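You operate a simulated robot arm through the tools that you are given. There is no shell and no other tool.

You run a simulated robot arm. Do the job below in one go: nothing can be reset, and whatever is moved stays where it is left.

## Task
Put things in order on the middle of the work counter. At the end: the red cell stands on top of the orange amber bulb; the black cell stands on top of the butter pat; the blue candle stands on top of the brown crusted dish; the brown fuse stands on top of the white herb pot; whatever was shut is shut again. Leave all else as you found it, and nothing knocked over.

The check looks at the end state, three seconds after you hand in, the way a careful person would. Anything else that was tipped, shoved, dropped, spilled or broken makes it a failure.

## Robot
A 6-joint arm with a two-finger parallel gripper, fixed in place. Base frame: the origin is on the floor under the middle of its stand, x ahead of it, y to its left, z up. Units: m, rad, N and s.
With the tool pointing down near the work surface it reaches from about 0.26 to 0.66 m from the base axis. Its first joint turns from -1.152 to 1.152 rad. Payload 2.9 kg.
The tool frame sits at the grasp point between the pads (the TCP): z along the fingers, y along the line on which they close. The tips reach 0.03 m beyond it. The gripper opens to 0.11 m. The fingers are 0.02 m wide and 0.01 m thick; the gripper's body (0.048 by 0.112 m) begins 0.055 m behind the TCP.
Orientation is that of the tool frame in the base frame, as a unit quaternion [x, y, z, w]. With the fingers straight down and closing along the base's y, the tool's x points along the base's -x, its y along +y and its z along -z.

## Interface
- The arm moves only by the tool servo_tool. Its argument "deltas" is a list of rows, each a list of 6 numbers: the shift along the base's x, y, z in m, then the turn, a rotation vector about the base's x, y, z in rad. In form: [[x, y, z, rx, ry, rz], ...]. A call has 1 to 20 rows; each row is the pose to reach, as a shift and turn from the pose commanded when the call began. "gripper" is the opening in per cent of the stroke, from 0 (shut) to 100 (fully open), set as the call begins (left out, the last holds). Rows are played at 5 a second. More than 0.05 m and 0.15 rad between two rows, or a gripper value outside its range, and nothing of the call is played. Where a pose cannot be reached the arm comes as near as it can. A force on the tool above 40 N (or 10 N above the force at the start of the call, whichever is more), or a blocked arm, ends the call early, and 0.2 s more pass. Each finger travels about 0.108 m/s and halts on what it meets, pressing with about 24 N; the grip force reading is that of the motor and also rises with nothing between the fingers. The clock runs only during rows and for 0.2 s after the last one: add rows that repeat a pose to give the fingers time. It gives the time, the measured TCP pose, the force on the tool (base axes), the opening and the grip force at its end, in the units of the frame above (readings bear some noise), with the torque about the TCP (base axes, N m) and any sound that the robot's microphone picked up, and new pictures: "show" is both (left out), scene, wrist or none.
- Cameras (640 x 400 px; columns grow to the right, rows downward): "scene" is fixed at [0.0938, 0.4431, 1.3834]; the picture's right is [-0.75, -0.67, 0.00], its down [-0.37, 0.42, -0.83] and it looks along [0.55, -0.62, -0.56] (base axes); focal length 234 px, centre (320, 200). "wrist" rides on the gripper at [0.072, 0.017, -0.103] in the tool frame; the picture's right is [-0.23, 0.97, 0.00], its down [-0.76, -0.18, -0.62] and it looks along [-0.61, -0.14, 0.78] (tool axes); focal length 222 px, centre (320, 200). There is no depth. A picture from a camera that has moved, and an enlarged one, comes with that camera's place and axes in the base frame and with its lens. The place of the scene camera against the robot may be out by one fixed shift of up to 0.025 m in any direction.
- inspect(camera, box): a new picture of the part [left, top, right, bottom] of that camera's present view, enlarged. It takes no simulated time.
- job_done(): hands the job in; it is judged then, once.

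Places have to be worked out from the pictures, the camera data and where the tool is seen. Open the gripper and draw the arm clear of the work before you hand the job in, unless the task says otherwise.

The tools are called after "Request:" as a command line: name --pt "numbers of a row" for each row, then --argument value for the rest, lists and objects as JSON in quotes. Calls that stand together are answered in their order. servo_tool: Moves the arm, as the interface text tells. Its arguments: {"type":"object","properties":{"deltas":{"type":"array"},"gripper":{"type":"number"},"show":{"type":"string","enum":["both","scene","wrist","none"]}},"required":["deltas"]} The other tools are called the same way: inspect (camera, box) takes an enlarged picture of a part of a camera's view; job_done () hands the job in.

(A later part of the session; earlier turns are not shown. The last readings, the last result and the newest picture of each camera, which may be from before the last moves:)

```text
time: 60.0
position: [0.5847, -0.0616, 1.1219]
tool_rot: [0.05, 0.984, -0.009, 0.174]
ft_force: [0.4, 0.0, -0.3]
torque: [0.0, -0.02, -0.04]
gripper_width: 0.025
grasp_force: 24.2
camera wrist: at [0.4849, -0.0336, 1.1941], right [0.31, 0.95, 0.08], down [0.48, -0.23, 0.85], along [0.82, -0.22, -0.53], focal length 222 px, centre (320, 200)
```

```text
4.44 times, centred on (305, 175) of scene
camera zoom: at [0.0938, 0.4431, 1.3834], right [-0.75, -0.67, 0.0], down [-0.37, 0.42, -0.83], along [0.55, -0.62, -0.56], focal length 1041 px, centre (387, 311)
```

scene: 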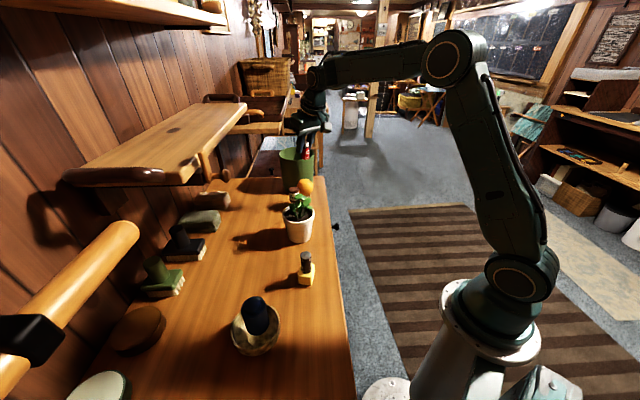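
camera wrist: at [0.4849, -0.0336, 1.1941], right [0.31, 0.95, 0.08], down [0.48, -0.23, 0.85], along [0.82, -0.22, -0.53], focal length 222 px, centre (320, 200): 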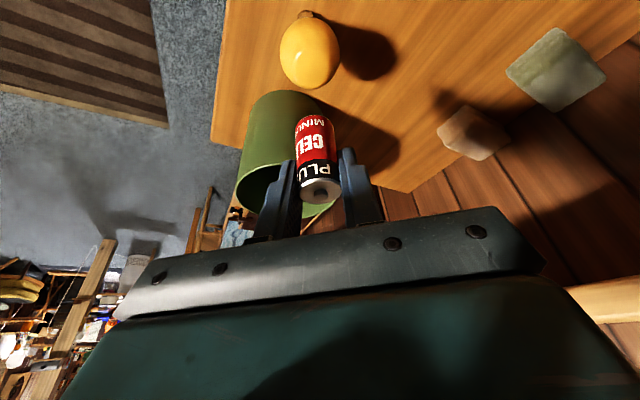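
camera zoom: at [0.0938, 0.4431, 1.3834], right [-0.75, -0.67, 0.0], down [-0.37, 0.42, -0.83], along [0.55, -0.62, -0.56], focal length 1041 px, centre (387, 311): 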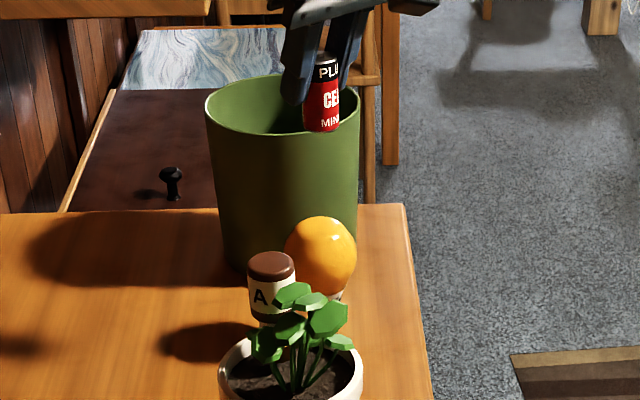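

The cell hangs roughly over the bulb. I lower to about 15 mm above the globe with a small correction and measure alignment in both cameras.

Request:
servo_tool --pt "0.001 0.001 -0.015 0 0 0" --pt "0.002 0.002 -0.035 0 0 0" --pt "0.003 0.002 -0.05 0 0 0" --pt "0.003 0.002 -0.062 0 0 0" --pt "0.003 0.002 -0.062 0 0 0" --pt "0.003 0.002 -0.062 0 0 0" --show "both"

Request:
inspect --camera "wrist" --box '[250, 50, 390, 220]'

Request:
inspect --camera "scene" --box '[285, 150, 325, 200]'

```text
time: 61.4
position: [0.5885, -0.0582, 1.0608]
tool_rot: [0.049, 0.984, -0.009, 0.173]
ft_force: [-0.3, 0.6, 0.8]
torque: [0.0, -0.02, 0.03]
gripper_width: 0.0248
grasp_force: 24.6
camera wrist: at [0.4888, -0.0309, 1.1335], right [0.31, 0.95, 0.08], down [0.48, -0.23, 0.85], along [0.82, -0.22, -0.53], focal length 222 px, centre (320, 200)
```

scene: 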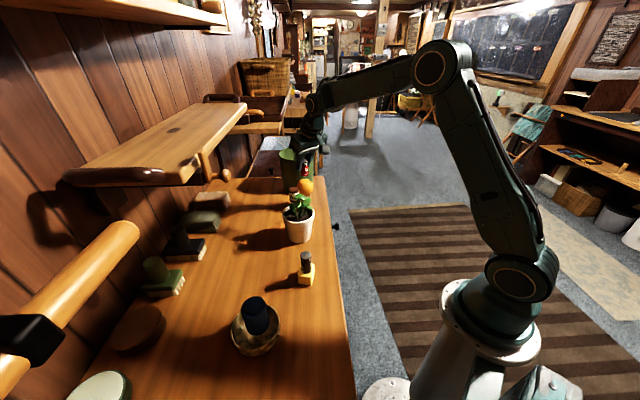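
wrist: 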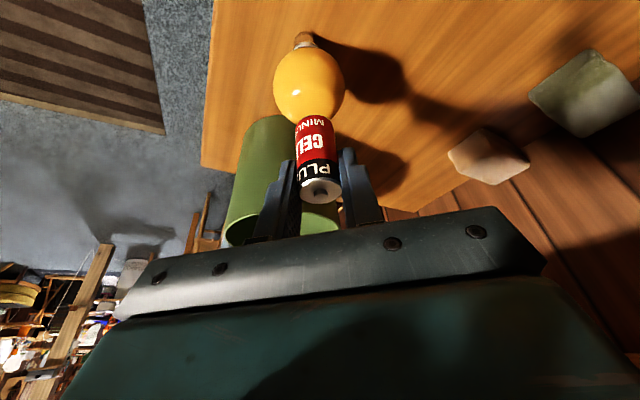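

```text
2.35 times, centred on (320, 135) of wrist
camera zoom: at [0.4888, -0.0309, 1.1335], right [0.31, 0.95, 0.08], down [0.48, -0.23, 0.85], along [0.82, -0.22, -0.53], focal length 523 px, centre (320, 353)
```

zoom: 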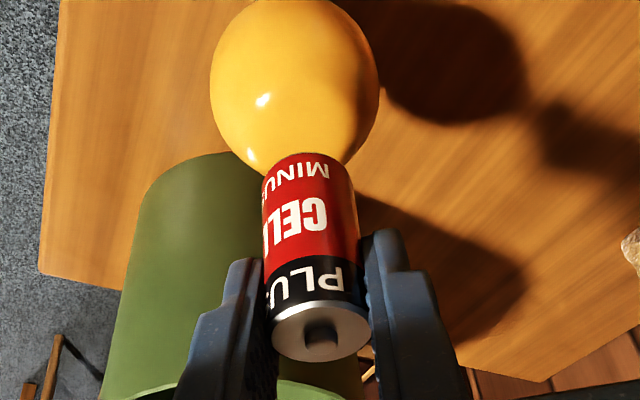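

```text
8.00 times, centred on (305, 175) of scene
camera zoom: at [0.0938, 0.4431, 1.3834], right [-0.75, -0.67, 0.0], down [-0.37, 0.42, -0.83], along [0.55, -0.62, -0.56], focal length 1874 px, centre (440, 400)
```

zoom: 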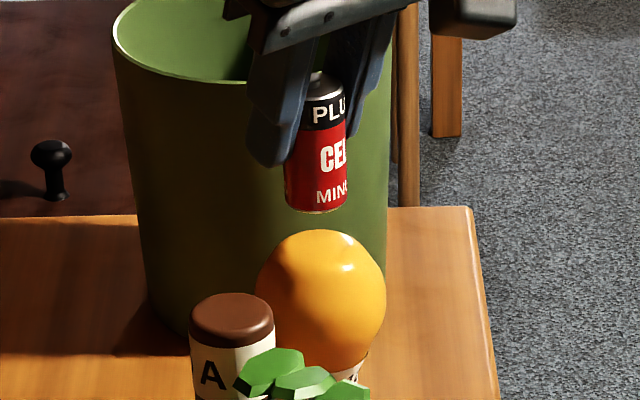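

Alignment looks close. For a precise check I take stronger zooms of the gap in both cameras.

Request:
inspect --camera "scene" --box '[296, 158, 318, 198]'

Request:
inspect --camera "wrist" --box '[265, 40, 355, 130]'

Request:
inspect --camera "wrist" --box '[285, 100, 355, 210]'

```text
10.00 times, centred on (307, 178) of scene
camera zoom: at [0.0938, 0.4431, 1.3834], right [-0.75, -0.67, 0.0], down [-0.37, 0.42, -0.83], along [0.55, -0.62, -0.56], focal length 2343 px, centre (450, 420)
```

zoom: 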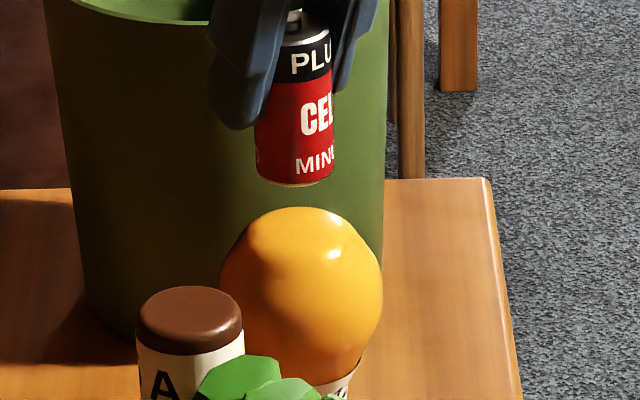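

```text
4.44 times, centred on (310, 85) of wrist
camera zoom: at [0.4888, -0.0309, 1.1335], right [0.31, 0.95, 0.08], down [0.48, -0.23, 0.85], along [0.82, -0.22, -0.53], focal length 987 px, centre (364, 711)
```

zoom: 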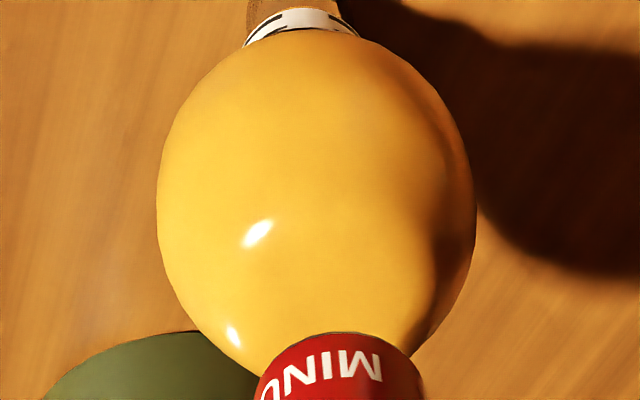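

```text
3.64 times, centred on (320, 155) of wrist
camera zoom: at [0.4888, -0.0309, 1.1335], right [0.31, 0.95, 0.08], down [0.48, -0.23, 0.85], along [0.82, -0.22, -0.53], focal length 808 px, centre (320, 364)
```

zoom: 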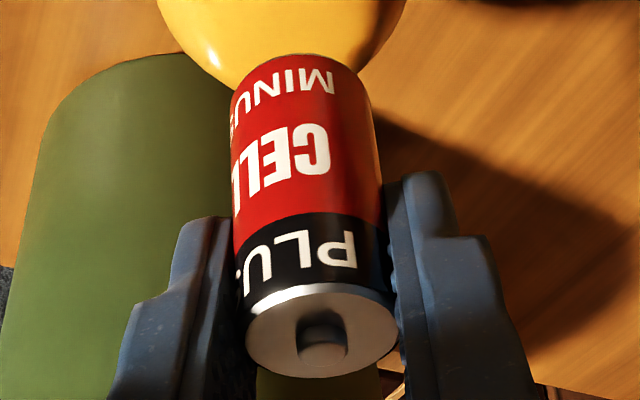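

Combining both views, the cell axis is off by only about (−0.4, +1.4) mm from the bulb's axis. I correct that and lower 10 mm, then measure again.

Request:
servo_tool --pt "0.0005 -0.0014 -0.003 0 0 0" --pt "0.0005 -0.0014 -0.007 0 0 0" --pt "0.0005 -0.0014 -0.01 0 0 0" --pt "0.0005 -0.0014 -0.01 0 0 0" --pt "0.0005 -0.0014 -0.01 0 0 0" --show "none"

Request:
inspect --camera "scene" --box '[296, 158, 318, 198]'

Request:
inspect --camera "wrist" --box '[265, 40, 355, 130]'

Request:
inspect --camera "wrist" --box '[285, 100, 355, 210]'

```text
time: 62.6
position: [0.5885, -0.0595, 1.0498]
tool_rot: [0.048, 0.984, -0.008, 0.173]
ft_force: [-1.3, -0.6, -0.4]
torque: [-0.02, 0.0, -0.01]
gripper_width: 0.025
grasp_force: 24.3
```

```text
10.00 times, centred on (307, 178) of scene
camera zoom: at [0.0938, 0.4431, 1.3834], right [-0.75, -0.67, 0.0], down [-0.37, 0.42, -0.83], along [0.55, -0.62, -0.56], focal length 2343 px, centre (450, 420)
```

zoom: 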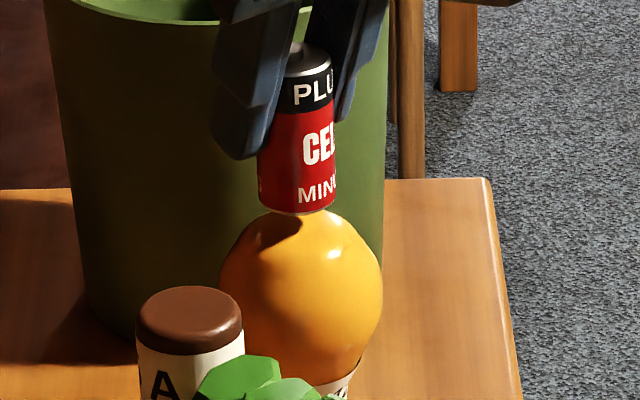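

```text
4.44 times, centred on (310, 85) of wrist
camera zoom: at [0.4892, -0.0318, 1.122], right [0.31, 0.95, 0.08], down [0.48, -0.23, 0.85], along [0.82, -0.22, -0.53], focal length 987 px, centre (364, 711)
```

zoom: 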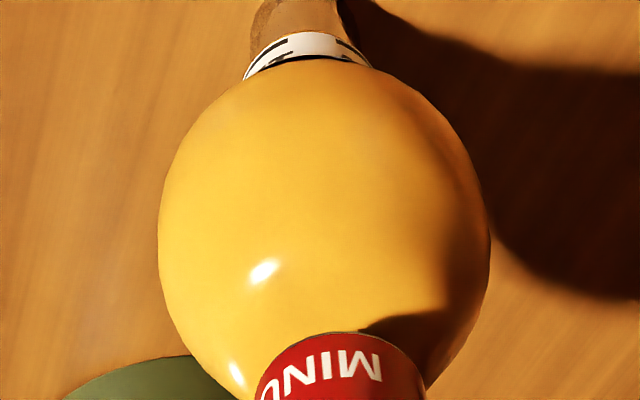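

```text
3.64 times, centred on (320, 155) of wrist
camera zoom: at [0.4892, -0.0318, 1.122], right [0.31, 0.95, 0.08], down [0.48, -0.23, 0.85], along [0.82, -0.22, -0.53], focal length 808 px, centre (320, 364)
```

zoom: 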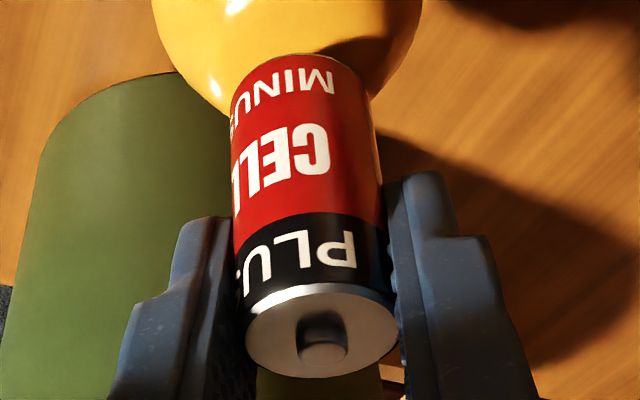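

Now aligned within about 0.4 mm in both views. I lower in fine steps, reading force after each.

Request:
servo_tool --pt "0 0 -0.0015 0 0 0" --pt "0 0 -0.003 0 0 0" --pt "0 0 -0.003 0 0 0" --show "none"

Request:
inspect --camera "scene" --box '[296, 158, 318, 198]'

```text
time: 63.4
position: [0.5903, -0.059, 1.0478]
tool_rot: [0.049, 0.984, -0.009, 0.173]
ft_force: [0.1, 0.2, -0.6]
torque: [-0.01, 0.03, 0.0]
gripper_width: 0.0248
grasp_force: 24.3
```

```text
10.00 times, centred on (307, 178) of scene
camera zoom: at [0.0938, 0.4431, 1.3834], right [-0.75, -0.67, 0.0], down [-0.37, 0.42, -0.83], along [0.55, -0.62, -0.56], focal length 2343 px, centre (450, 420)
```

zoom: 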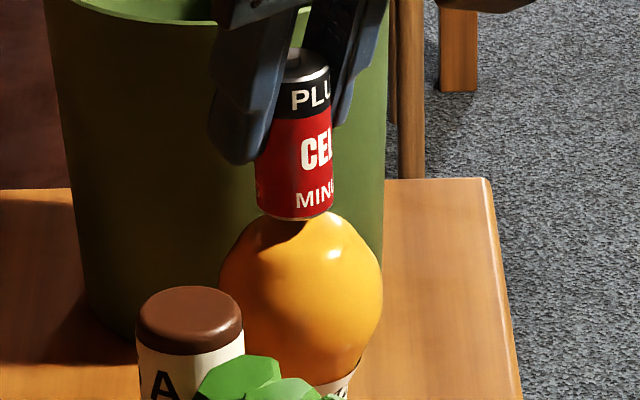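

No contact yet; the cell sits about 1 mm toward (+x,+y). I nudge and lower 1.5 mm more.

Request:
servo_tool --pt "-0.0005 -0.0003 -0.0008 0 0 0" --pt "-0.0005 -0.0003 -0.0015 0 0 0" --pt "-0.0005 -0.0003 -0.0015 0 0 0" --show "none"

Request:
inspect --camera "scene" --box '[296, 158, 318, 198]'

Request:
inspect --camera "wrist" --box '[265, 40, 355, 130]'

```text
time: 64.2
position: [0.5878, -0.0593, 1.0449]
tool_rot: [0.049, 0.984, -0.009, 0.174]
ft_force: [-0.6, -0.2, -1.1]
torque: [0.02, -0.01, 0.02]
gripper_width: 0.0249
grasp_force: 23.7
```

```text
10.00 times, centred on (307, 178) of scene
camera zoom: at [0.0938, 0.4431, 1.3834], right [-0.75, -0.67, 0.0], down [-0.37, 0.42, -0.83], along [0.55, -0.62, -0.56], focal length 2343 px, centre (450, 420)
```

zoom: 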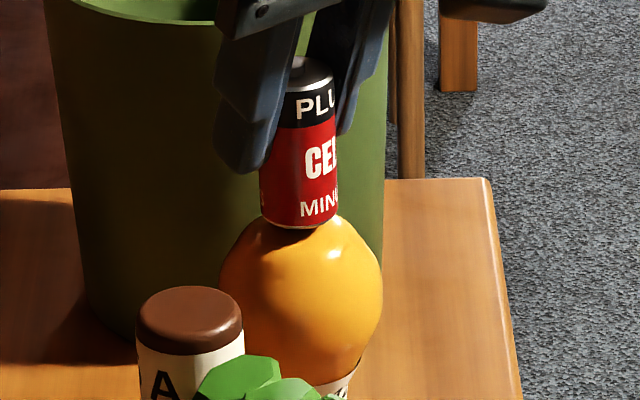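

```text
4.44 times, centred on (310, 85) of wrist
camera zoom: at [0.4887, -0.032, 1.1168], right [0.31, 0.95, 0.08], down [0.48, -0.23, 0.85], along [0.82, -0.22, -0.53], focal length 987 px, centre (364, 711)
```

zoom: 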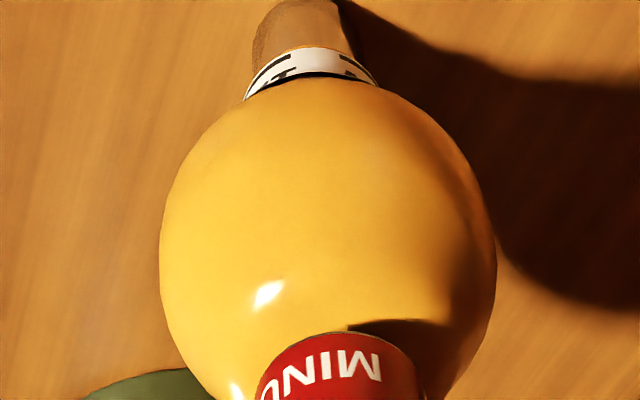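

Still free, alignment within ~0.5 mm. I lower another 1 mm.

Request:
servo_tool --pt "0.0002 0.0002 -0.0005 0 0 0" --pt "0.0002 0.0002 -0.001 0 0 0" --pt "0.0002 0.0002 -0.001 0 0 0" --show "none"

Request:
inspect --camera "scene" --box '[296, 158, 318, 198]'

```text
time: 65.0
position: [0.5886, -0.0597, 1.046]
tool_rot: [0.049, 0.984, -0.009, 0.173]
ft_force: [0.2, 0.8, -0.9]
torque: [0.0, 0.02, 0.0]
gripper_width: 0.0248
grasp_force: 23.9
```

```text
10.00 times, centred on (307, 178) of scene
camera zoom: at [0.0938, 0.4431, 1.3834], right [-0.75, -0.67, 0.0], down [-0.37, 0.42, -0.83], along [0.55, -0.62, -0.56], focal length 2343 px, centre (450, 420)
```

zoom: 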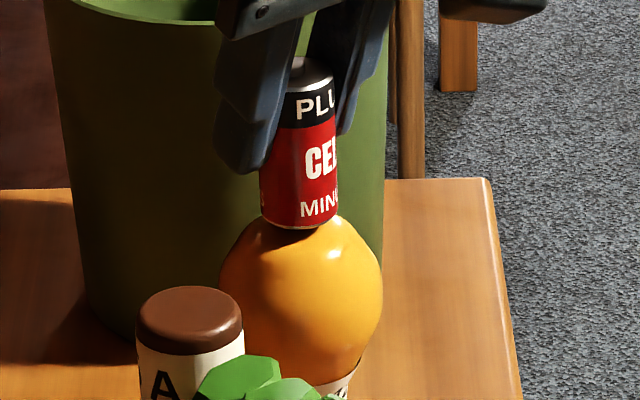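

The picture is unchanged, so the arm barely moved (stiction). I lower a further 1.5 mm.

Request:
servo_tool --pt "0 0 -0.001 0 0 0" --pt "0 0 -0.0015 0 0 0" --pt "0 0 -0.0015 0 0 0" --show "none"

Request:
inspect --camera "scene" --box '[296, 158, 318, 198]'

```text
time: 65.8
position: [0.5885, -0.0605, 1.0443]
tool_rot: [0.049, 0.984, -0.009, 0.174]
ft_force: [-0.4, 0.0, -1.0]
torque: [0.01, 0.01, 0.01]
gripper_width: 0.0247
grasp_force: 23.9
```

```text
10.00 times, centred on (307, 178) of scene
camera zoom: at [0.0938, 0.4431, 1.3834], right [-0.75, -0.67, 0.0], down [-0.37, 0.42, -0.83], along [0.55, -0.62, -0.56], focal length 2343 px, centre (450, 420)
```

zoom: 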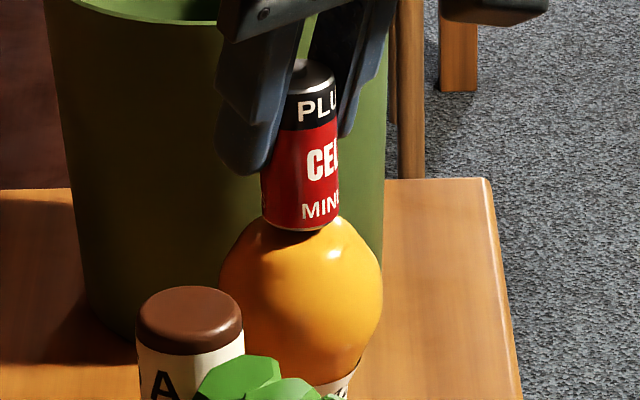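

Still no contact force; the cell is now ~1 mm toward (−x,−y). I check the wrist view for the lateral offset.

Request:
inspect --camera "wrist" --box '[265, 40, 355, 130]'

Request:
inspect --camera "wrist" --box '[285, 100, 355, 210]'

```text
4.44 times, centred on (310, 85) of wrist
camera zoom: at [0.4885, -0.0324, 1.1159], right [0.31, 0.95, 0.08], down [0.48, -0.23, 0.85], along [0.82, -0.22, -0.53], focal length 987 px, centre (364, 711)
```

zoom: 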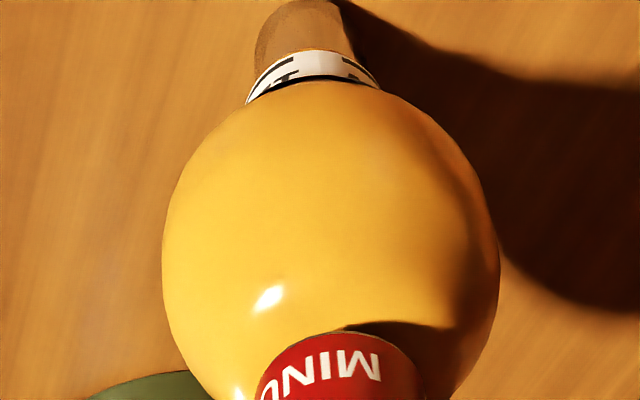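

```text
3.64 times, centred on (320, 155) of wrist
camera zoom: at [0.4885, -0.0324, 1.1159], right [0.31, 0.95, 0.08], down [0.48, -0.23, 0.85], along [0.82, -0.22, -0.53], focal length 808 px, centre (320, 364)
```

zoom: 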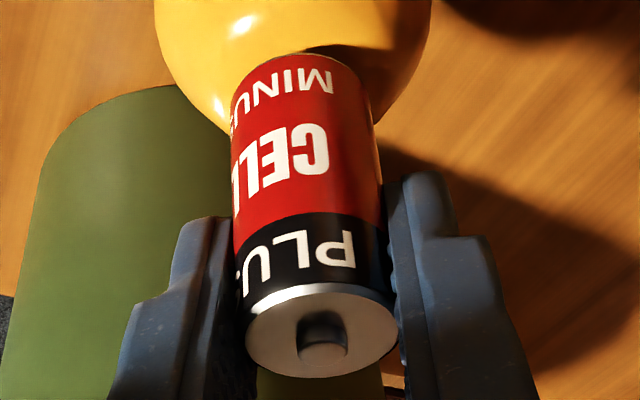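

The cell is about (−1.3, −0.1) mm off the bulb axis. I correct and lower 1 mm together.

Request:
servo_tool --pt "0.0012 0.0002 0 0 0 0" --pt "0.0012 0.0002 -0.001 0 0 0" --pt "0.0012 0.0002 -0.001 0 0 0" --pt "0.0012 0.0002 -0.001 0 0 0" --show "none"

Request:
inspect --camera "scene" --box '[296, 158, 318, 198]'

Request:
inspect --camera "wrist" --box '[265, 40, 355, 130]'

```text
time: 66.8
position: [0.5904, -0.0593, 1.0438]
tool_rot: [0.049, 0.984, -0.009, 0.173]
ft_force: [-0.1, 1.0, 0.3]
torque: [-0.01, 0.01, 0.02]
gripper_width: 0.0247
grasp_force: 23.8
```

```text
10.00 times, centred on (307, 178) of scene
camera zoom: at [0.0938, 0.4431, 1.3834], right [-0.75, -0.67, 0.0], down [-0.37, 0.42, -0.83], along [0.55, -0.62, -0.56], focal length 2343 px, centre (450, 420)
```

zoom: 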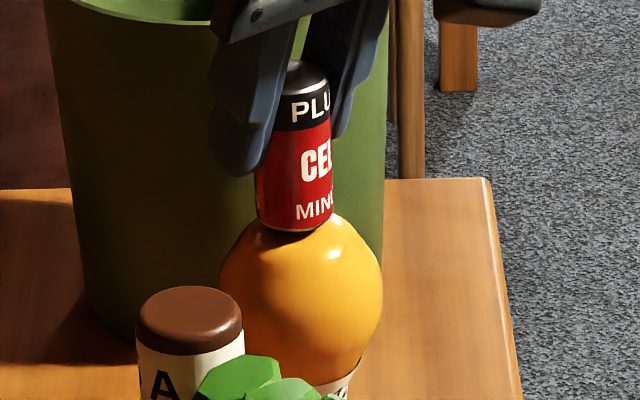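

```text
4.44 times, centred on (310, 85) of wrist
camera zoom: at [0.4906, -0.0315, 1.1152], right [0.31, 0.95, 0.08], down [0.48, -0.23, 0.85], along [0.82, -0.22, -0.53], focal length 987 px, centre (364, 711)
```

zoom: 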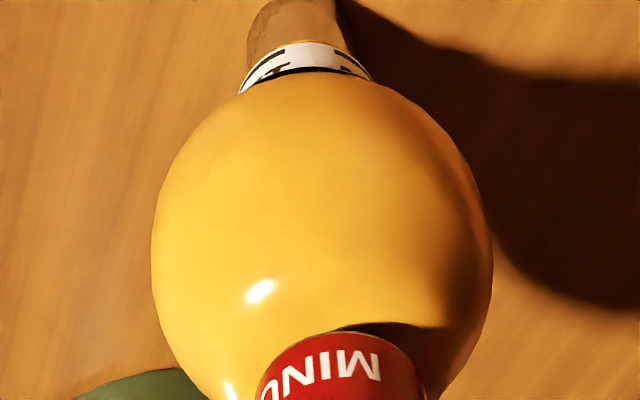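

The arm's real position jitters about 1 mm per move (the camera pose readout tracks it): the target is a camera reading near (0.4898, −0.0323). I correct by (−0.8, −0.8) mm.

Request:
servo_tool --pt "-0.0008 -0.0008 0 0 0 0" --pt "-0.0008 -0.0008 0 0 0 0" --pt "-0.0008 -0.0008 0 0 0 0" --pt "-0.0008 -0.0008 0 0 0 0" --show "none"

Request:
inspect --camera "scene" --box '[296, 158, 318, 198]'

Request:
inspect --camera "wrist" --box '[265, 40, 355, 130]'

```text
time: 67.8
position: [0.5894, -0.0601, 1.0431]
tool_rot: [0.049, 0.984, -0.009, 0.174]
ft_force: [-0.4, 0.3, -0.2]
torque: [-0.02, 0.0, -0.03]
gripper_width: 0.0248
grasp_force: 23.5
```

```text
10.00 times, centred on (307, 178) of scene
camera zoom: at [0.0938, 0.4431, 1.3834], right [-0.75, -0.67, 0.0], down [-0.37, 0.42, -0.83], along [0.55, -0.62, -0.56], focal length 2343 px, centre (450, 420)
```

zoom: 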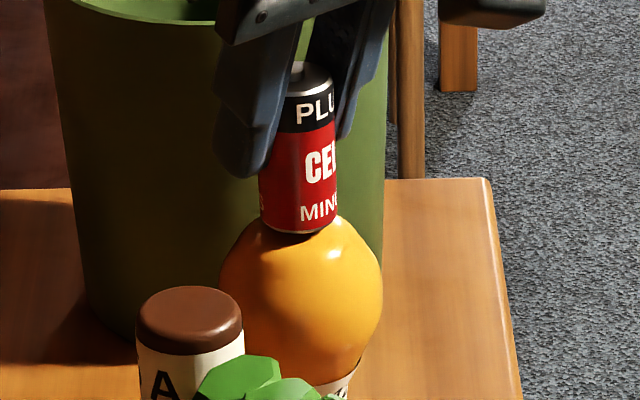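

```text
4.44 times, centred on (310, 85) of wrist
camera zoom: at [0.4892, -0.0322, 1.1148], right [0.31, 0.95, 0.08], down [0.48, -0.23, 0.85], along [0.82, -0.22, -0.53], focal length 987 px, centre (364, 711)
```

zoom: 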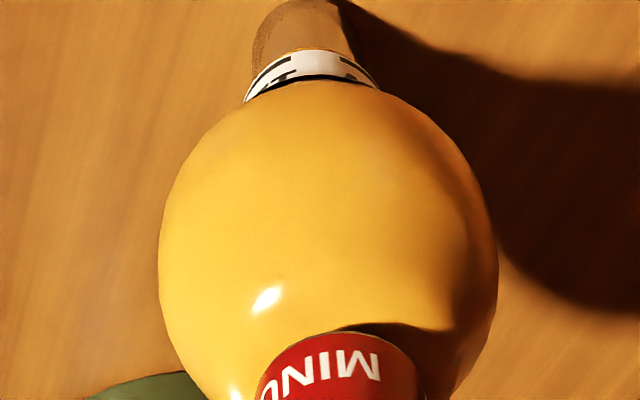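

Aligned to about 0.2 mm. Now I lower 1 mm straight down and read the force.

Request:
servo_tool --pt "0 0 -0.0005 0 0 0" --pt "0 0 -0.001 0 0 0" --pt "0 0 -0.001 0 0 0" --pt "0 0 -0.001 0 0 0" --show "none"

Request:
inspect --camera "scene" --box '[296, 158, 318, 198]'

Request:
inspect --camera "wrist" --box '[265, 40, 355, 130]'

```text
time: 68.8
position: [0.5894, -0.0603, 1.0429]
tool_rot: [0.05, 0.984, -0.009, 0.173]
ft_force: [-0.1, -0.3, -1.3]
torque: [0.01, -0.02, 0.0]
gripper_width: 0.0247
grasp_force: 23.8
```

```text
10.00 times, centred on (307, 178) of scene
camera zoom: at [0.0938, 0.4431, 1.3834], right [-0.75, -0.67, 0.0], down [-0.37, 0.42, -0.83], along [0.55, -0.62, -0.56], focal length 2343 px, centre (450, 420)
```

zoom: 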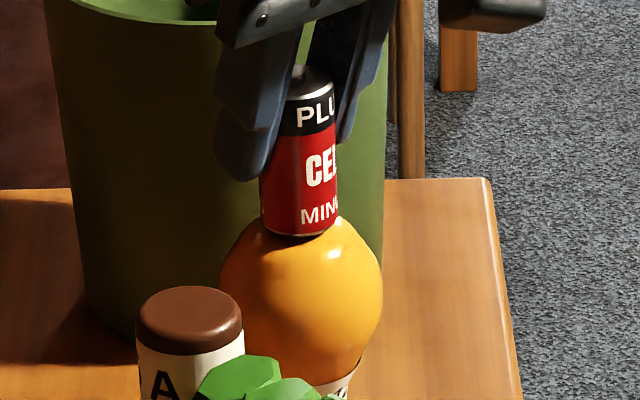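

```text
4.44 times, centred on (310, 85) of wrist
camera zoom: at [0.4888, -0.0319, 1.1138], right [0.31, 0.95, 0.08], down [0.48, -0.23, 0.85], along [0.82, -0.22, -0.53], focal length 987 px, centre (364, 711)
```

zoom: 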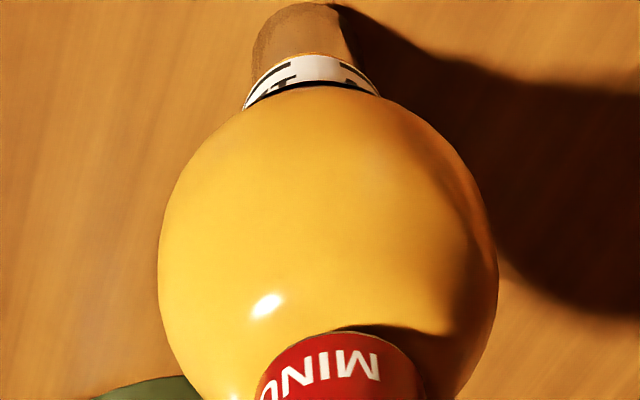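

Still hanging free, aligned; the picture suggests about 1.5 mm gap left. I lower another 1 mm.

Request:
servo_tool --pt "0.0002 0 -0.0005 0 0 0" --pt "0.0002 0 -0.001 0 0 0" --pt "0.0002 0 -0.001 0 0 0" --pt "0.0002 0 -0.001 0 0 0" --show "none"

Request:
inspect --camera "scene" --box '[296, 158, 318, 198]'

Request:
inspect --camera "wrist" --box '[265, 40, 355, 130]'

```text
time: 69.8
position: [0.5894, -0.0592, 1.0395]
tool_rot: [0.049, 0.983, -0.009, 0.174]
ft_force: [0.2, 0.1, -0.5]
torque: [-0.01, 0.01, 0.01]
gripper_width: 0.0248
grasp_force: 23.6
```

```text
10.00 times, centred on (307, 178) of scene
camera zoom: at [0.0938, 0.4431, 1.3834], right [-0.75, -0.67, 0.0], down [-0.37, 0.42, -0.83], along [0.55, -0.62, -0.56], focal length 2343 px, centre (450, 420)
```

zoom: 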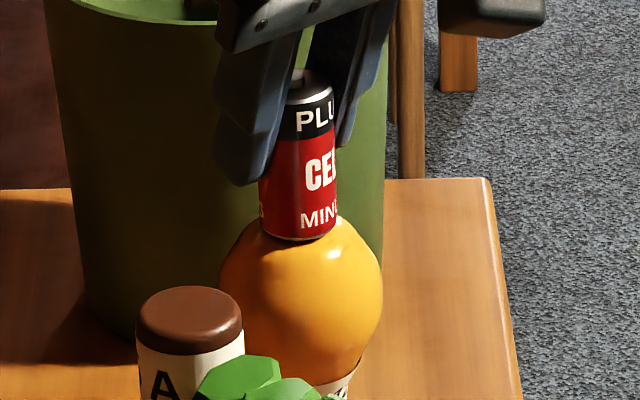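

```text
4.44 times, centred on (310, 85) of wrist
camera zoom: at [0.489, -0.0317, 1.1123], right [0.31, 0.95, 0.08], down [0.48, -0.23, 0.85], along [0.82, -0.22, -0.53], focal length 987 px, centre (364, 711)
```

zoom: 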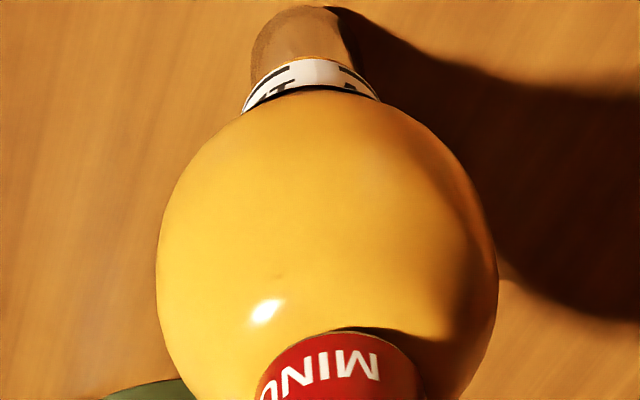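

Alignment is still within ~0.25 mm and the cell's base is at the pole's height in the picture. Another 1 mm down.

Request:
servo_tool --pt "0 0 -0.0005 0 0 0" --pt "0 0 -0.001 0 0 0" --pt "0 0 -0.001 0 0 0" --pt "0 0 -0.001 0 0 0" --show "none"

Request:
inspect --camera "scene" --box '[296, 158, 318, 198]'

Request:
inspect --camera "wrist" --box '[265, 40, 355, 130]'

```text
time: 70.8
position: [0.5903, -0.0599, 1.0405]
tool_rot: [0.049, 0.984, -0.009, 0.173]
ft_force: [-0.3, -0.3, -1.1]
torque: [0.02, -0.01, -0.01]
gripper_width: 0.0248
grasp_force: 24.0
```

```text
10.00 times, centred on (307, 178) of scene
camera zoom: at [0.0938, 0.4431, 1.3834], right [-0.75, -0.67, 0.0], down [-0.37, 0.42, -0.83], along [0.55, -0.62, -0.56], focal length 2343 px, centre (450, 420)
```

zoom: 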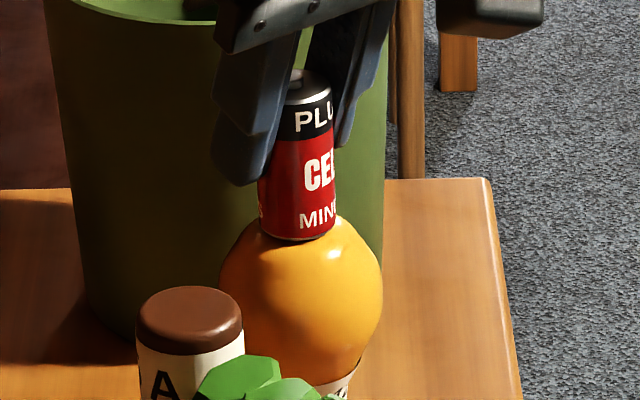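

```text
4.44 times, centred on (310, 85) of wrist
camera zoom: at [0.4898, -0.032, 1.1118], right [0.31, 0.95, 0.08], down [0.48, -0.23, 0.85], along [0.82, -0.22, -0.53], focal length 987 px, centre (364, 711)
```

zoom: 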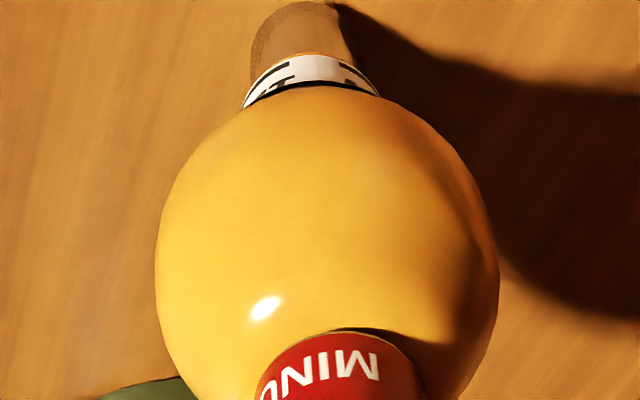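

Still not touching. Another 1.2 mm.

Request:
servo_tool --pt "-0.0002 0 -0.0006 0 0 0" --pt "-0.0002 0 -0.0012 0 0 0" --pt "-0.0002 0 -0.0012 0 0 0" --pt "-0.0002 0 -0.0012 0 0 0" --show "none"

Request:
inspect --camera "scene" --box '[296, 158, 318, 198]'

Request:
inspect --camera "wrist" --box '[265, 40, 355, 130]'

```text
time: 71.8
position: [0.59, -0.0592, 1.0393]
tool_rot: [0.049, 0.983, -0.008, 0.175]
ft_force: [-0.2, 0.0, 2.3]
torque: [0.01, 0.01, 0.01]
gripper_width: 0.0249
grasp_force: 23.8
```

```text
10.00 times, centred on (307, 178) of scene
camera zoom: at [0.0938, 0.4431, 1.3834], right [-0.75, -0.67, 0.0], down [-0.37, 0.42, -0.83], along [0.55, -0.62, -0.56], focal length 2343 px, centre (450, 420)
```

zoom: 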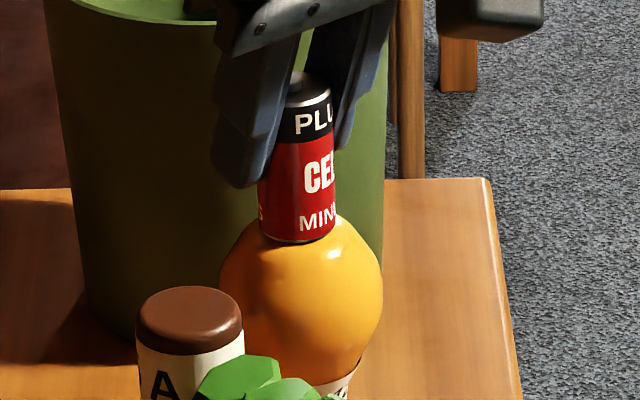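

```text
4.44 times, centred on (310, 85) of wrist
camera zoom: at [0.4898, -0.032, 1.1107], right [0.31, 0.95, 0.08], down [0.48, -0.23, 0.85], along [0.82, -0.22, -0.53], focal length 987 px, centre (364, 711)
```

zoom: 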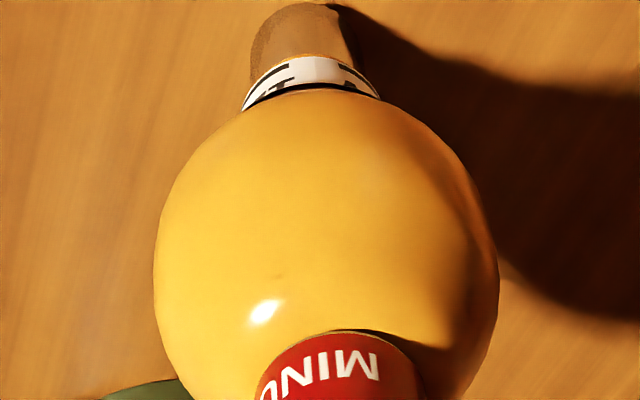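

Contact at last: +2.3 N with the cell within ~0.45 mm of the bulb's axis. I first open the fingers only a hair (to 24 %, ~0.8 mm per side) so that I can catch the cell if it starts to tip.

Request:
servo_tool --pt "0 0 0 0 0 0" --pt "0 0 0 0 0 0" --gripper 24 --show "none"

Request:
inspect --camera "scene" --box '[296, 158, 318, 198]'

Request:
inspect --camera "wrist" --box '[285, 100, 355, 210]'

```text
time: 72.4
position: [0.5897, -0.06, 1.0394]
tool_rot: [0.049, 0.984, -0.009, 0.173]
ft_force: [-0.1, -0.1, 0.6]
torque: [-0.03, -0.01, -0.02]
gripper_width: 0.0261
grasp_force: 0.0
```

```text
10.00 times, centred on (307, 178) of scene
camera zoom: at [0.0938, 0.4431, 1.3834], right [-0.75, -0.67, 0.0], down [-0.37, 0.42, -0.83], along [0.55, -0.62, -0.56], focal length 2343 px, centre (450, 420)
```

zoom: 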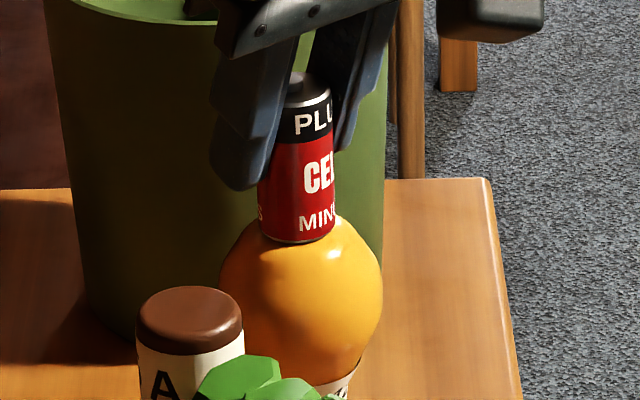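

```text
3.64 times, centred on (320, 155) of wrist
camera zoom: at [0.4898, -0.0321, 1.1103], right [0.31, 0.95, 0.08], down [0.48, -0.23, 0.85], along [0.82, -0.22, -0.53], focal length 808 px, centre (320, 364)
```

zoom: 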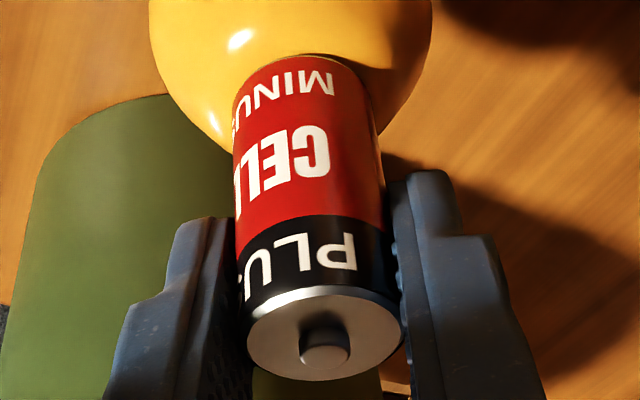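

The grip is off (0 N) and the cell stays up. I wait a second with the fingers still around it and look again.

Request:
servo_tool --pt "0 0 0 0 0 0" --pt "0 0 0 0 0 0" --pt "0 0 0 0 0 0" --pt "0 0 0 0 0 0" --pt "0 0 0 0 0 0" --show "none"

Request:
inspect --camera "scene" --box '[296, 158, 318, 198]'

Request:
inspect --camera "wrist" --box '[285, 100, 355, 210]'

```text
time: 73.6
position: [0.5904, -0.0607, 1.0384]
tool_rot: [0.049, 0.983, -0.008, 0.174]
ft_force: [-0.1, -0.3, 0.0]
torque: [0.01, 0.0, -0.01]
gripper_width: 0.0265
grasp_force: 0.2
```

```text
10.00 times, centred on (307, 178) of scene
camera zoom: at [0.0938, 0.4431, 1.3834], right [-0.75, -0.67, 0.0], down [-0.37, 0.42, -0.83], along [0.55, -0.62, -0.56], focal length 2343 px, centre (450, 420)
```

zoom: 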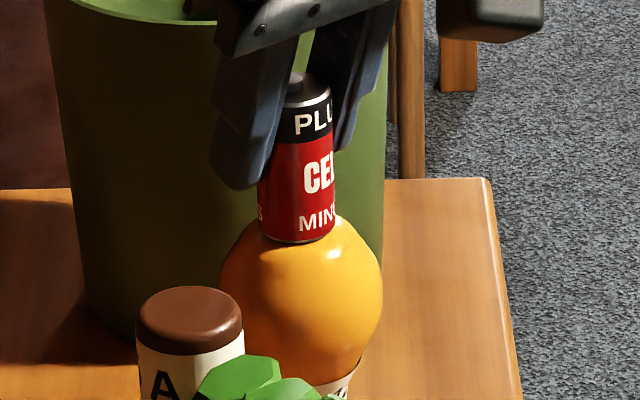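

```text
3.64 times, centred on (320, 155) of wrist
camera zoom: at [0.4898, -0.032, 1.1104], right [0.31, 0.95, 0.08], down [0.48, -0.23, 0.85], along [0.82, -0.22, -0.53], focal length 808 px, centre (320, 364)
```

zoom: 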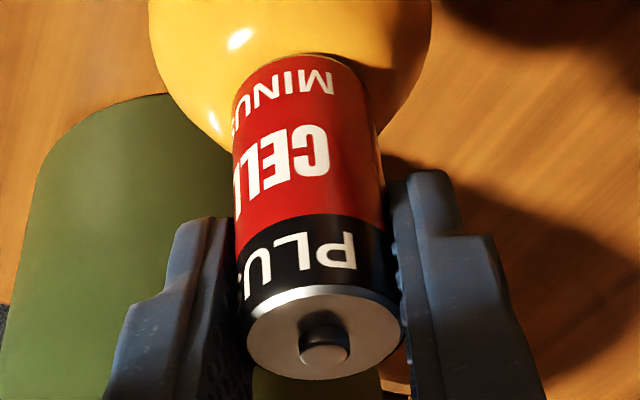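

Stable for a second. I open a little further (28 %) and check whether it still stands.

Request:
servo_tool --pt "0 0 0 0 0 0" --pt "0 0 0 0 0 0" --pt "0 0 0 0 0 0" --gripper 28 --show "none"

Request:
inspect --camera "scene" --box '[296, 158, 318, 198]'

Request:
inspect --camera "wrist" --box '[285, 100, 355, 210]'

```text
time: 74.4
position: [0.5899, -0.0591, 1.0399]
tool_rot: [0.049, 0.983, -0.008, 0.174]
ft_force: [0.4, 0.2, -0.2]
torque: [0.01, -0.02, -0.02]
gripper_width: 0.0307
grasp_force: 0.0
```

```text
10.00 times, centred on (307, 178) of scene
camera zoom: at [0.0938, 0.4431, 1.3834], right [-0.75, -0.67, 0.0], down [-0.37, 0.42, -0.83], along [0.55, -0.62, -0.56], focal length 2343 px, centre (450, 420)
```

zoom: 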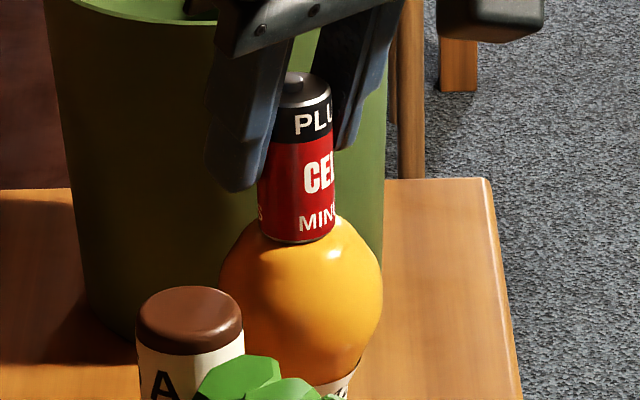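

```text
3.64 times, centred on (320, 155) of wrist
camera zoom: at [0.4898, -0.032, 1.1104], right [0.31, 0.95, 0.08], down [0.48, -0.23, 0.85], along [0.82, -0.22, -0.53], focal length 808 px, centre (320, 364)
```

zoom: 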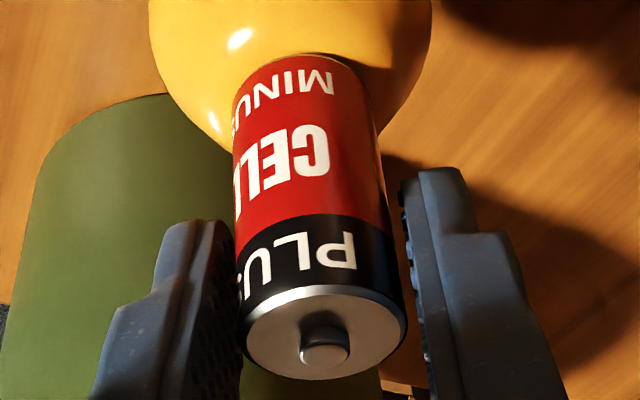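

It stands freely with gaps on both sides. I open to 38 % for clearance, then rise straight up gently.

Request:
servo_tool --pt "0 0 0 0 0 0" --pt "0 0 0 0 0 0" --pt "0 0 0.004 0 0 0" --pt "0 0 0.01 0 0 0" --pt "0 0 0.018 0 0 0" --pt "0 0 0.028 0 0 0" --pt "0 0 0.04 0 0 0" --gripper 38 --show "both"

Request:
inspect --camera "scene" --box '[290, 150, 322, 200]'

Request:
inspect --camera "wrist" --box '[260, 40, 380, 210]'

```text
time: 76.0
position: [0.5904, -0.0592, 1.0789]
tool_rot: [0.049, 0.984, -0.008, 0.174]
ft_force: [-0.2, -0.3, 0.8]
torque: [0.0, 0.01, -0.04]
gripper_width: 0.0418
grasp_force: 0.0
camera wrist: at [0.4895, -0.0312, 1.1494], right [0.31, 0.95, 0.08], down [0.48, -0.23, 0.85], along [0.82, -0.22, -0.53], focal length 222 px, centre (320, 200)
```

scene: 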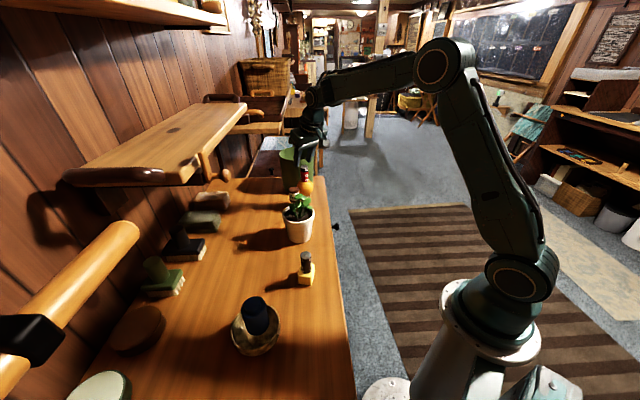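
wrist: 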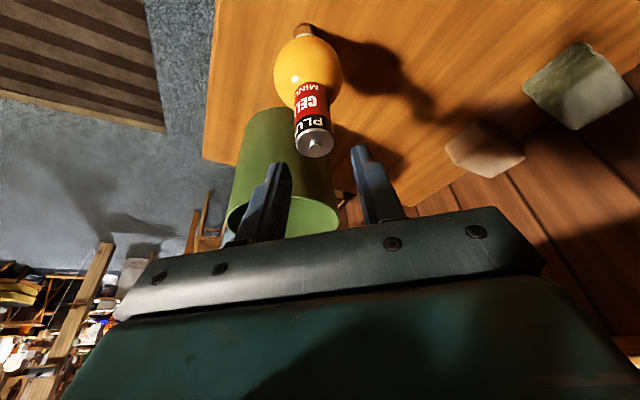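

```text
8.00 times, centred on (306, 175) of scene
camera zoom: at [0.0938, 0.4431, 1.3834], right [-0.75, -0.67, 0.0], down [-0.37, 0.42, -0.83], along [0.55, -0.62, -0.56], focal length 1874 px, centre (432, 400)
```

zoom: 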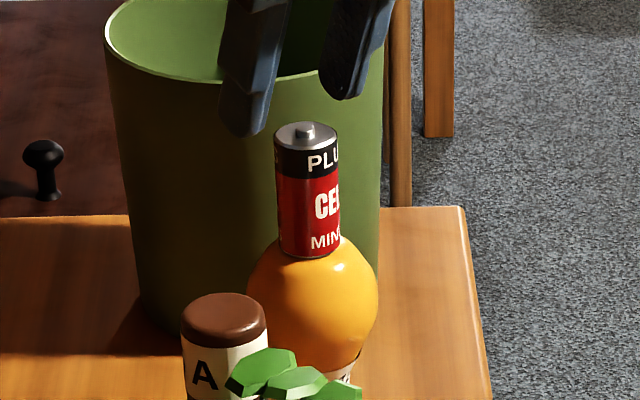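

```text
2.35 times, centred on (320, 125) of wrist
camera zoom: at [0.4895, -0.0312, 1.1494], right [0.31, 0.95, 0.08], down [0.48, -0.23, 0.85], along [0.82, -0.22, -0.53], focal length 523 px, centre (320, 376)
```

zoom: 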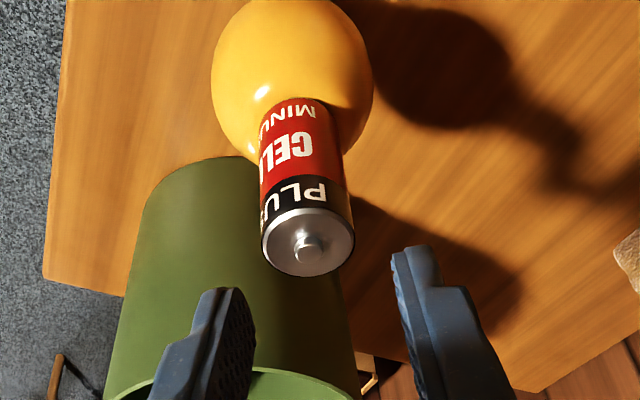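

All four stacks are made; the red cell stands upright on the bulb. I rise further, then draw the arm back over the floor side, straightening and opening the gripper.

Request:
servo_tool --pt "0 0 0.02 0 0 0" --pt "0 0 0.05 0 0 0" --pt "0 0 0.08 0 0 0" --pt "-0.03 0 0.1 0 0 0" --pt "-0.065 0 0.11 0.01 0.1 0" --pt "-0.1 0 0.12 0.02 0.2 0" --pt "-0.14 0.0 0.12 0.03 0.3 0" --pt "-0.18 0.0 0.12 0.035 0.348 0" --pt "-0.22 0.0 0.12 0.035 0.348 0" --pt "-0.24 0.0 0.12 0.035 0.348 0" --pt "-0.24 0.0 0.12 0.035 0.348 0" --show "both"

Request:
inspect --camera "scene" --box '[200, 140, 360, 370]'

Request:
inspect --camera "scene" --box '[270, 150, 340, 250]'

Request:
inspect --camera "scene" --box '[210, 240, 330, 370]'

```text
time: 78.4
position: [0.3475, -0.0619, 1.1995]
tool_rot: [0.051, 0.999, -0.001, -0.001]
ft_force: [0.3, 0.5, 0.1]
torque: [-0.02, 0.01, 0.03]
gripper_width: 0.0416
grasp_force: 0.0
camera wrist: at [0.2794, -0.0368, 1.3016], right [0.32, 0.95, 0.0], down [0.74, -0.25, 0.62], along [0.59, -0.2, -0.78], focal length 222 px, centre (320, 200)
```

scene: 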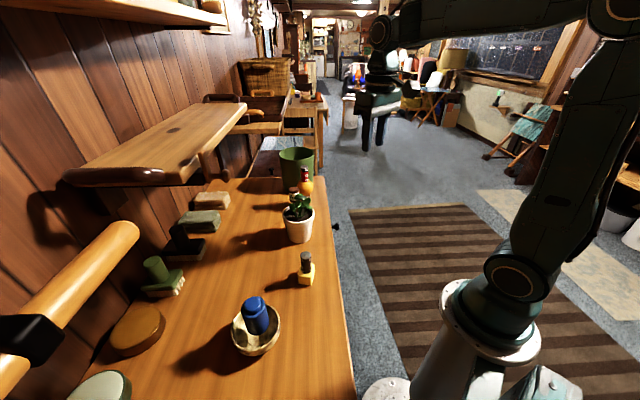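
wrist: 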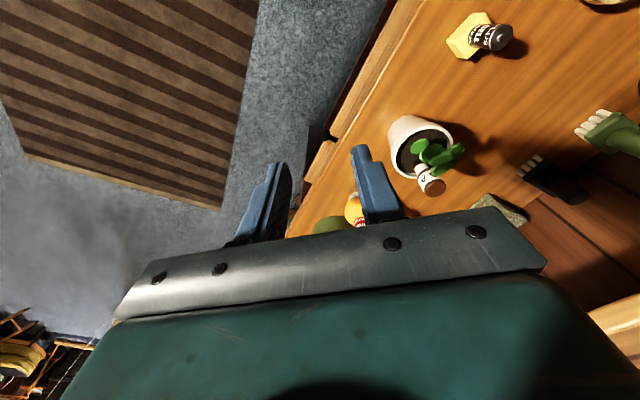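

```text
1.74 times, centred on (280, 255) of scene
camera zoom: at [0.0938, 0.4431, 1.3834], right [-0.75, -0.67, 0.0], down [-0.37, 0.42, -0.83], along [0.55, -0.62, -0.56], focal length 408 px, centre (390, 104)
```

zoom: 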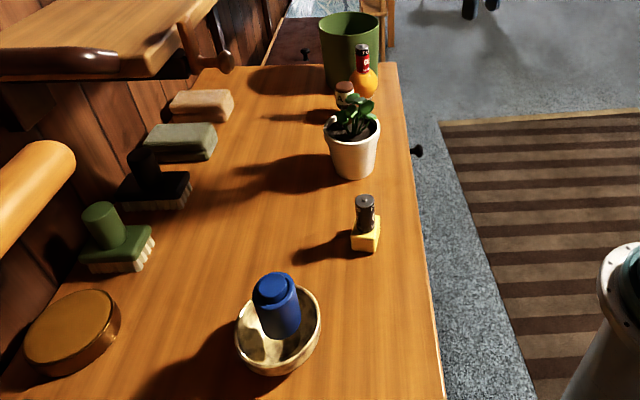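

```text
4.00 times, centred on (305, 200) of scene
camera zoom: at [0.0938, 0.4431, 1.3834], right [-0.75, -0.67, 0.0], down [-0.37, 0.42, -0.83], along [0.55, -0.62, -0.56], focal length 937 px, centre (380, 200)
```

zoom: 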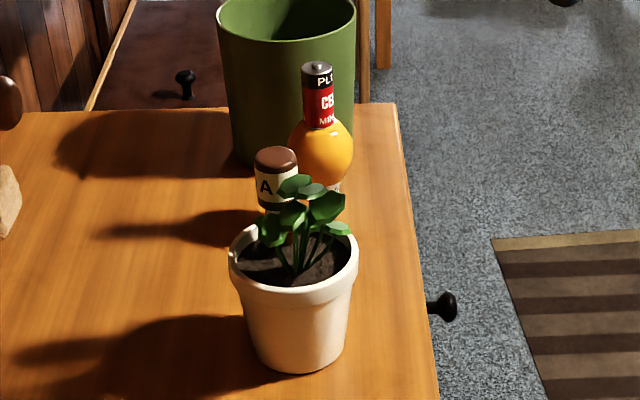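

```text
3.08 times, centred on (270, 305) of scene
camera zoom: at [0.0938, 0.4431, 1.3834], right [-0.75, -0.67, 0.0], down [-0.37, 0.42, -0.83], along [0.55, -0.62, -0.56], focal length 721 px, centre (474, -123)
```

zoom: 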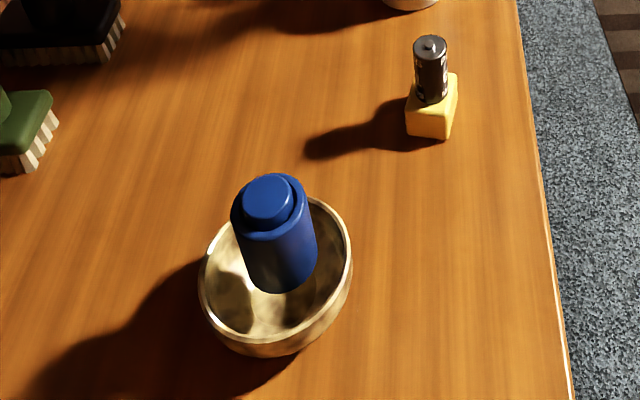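

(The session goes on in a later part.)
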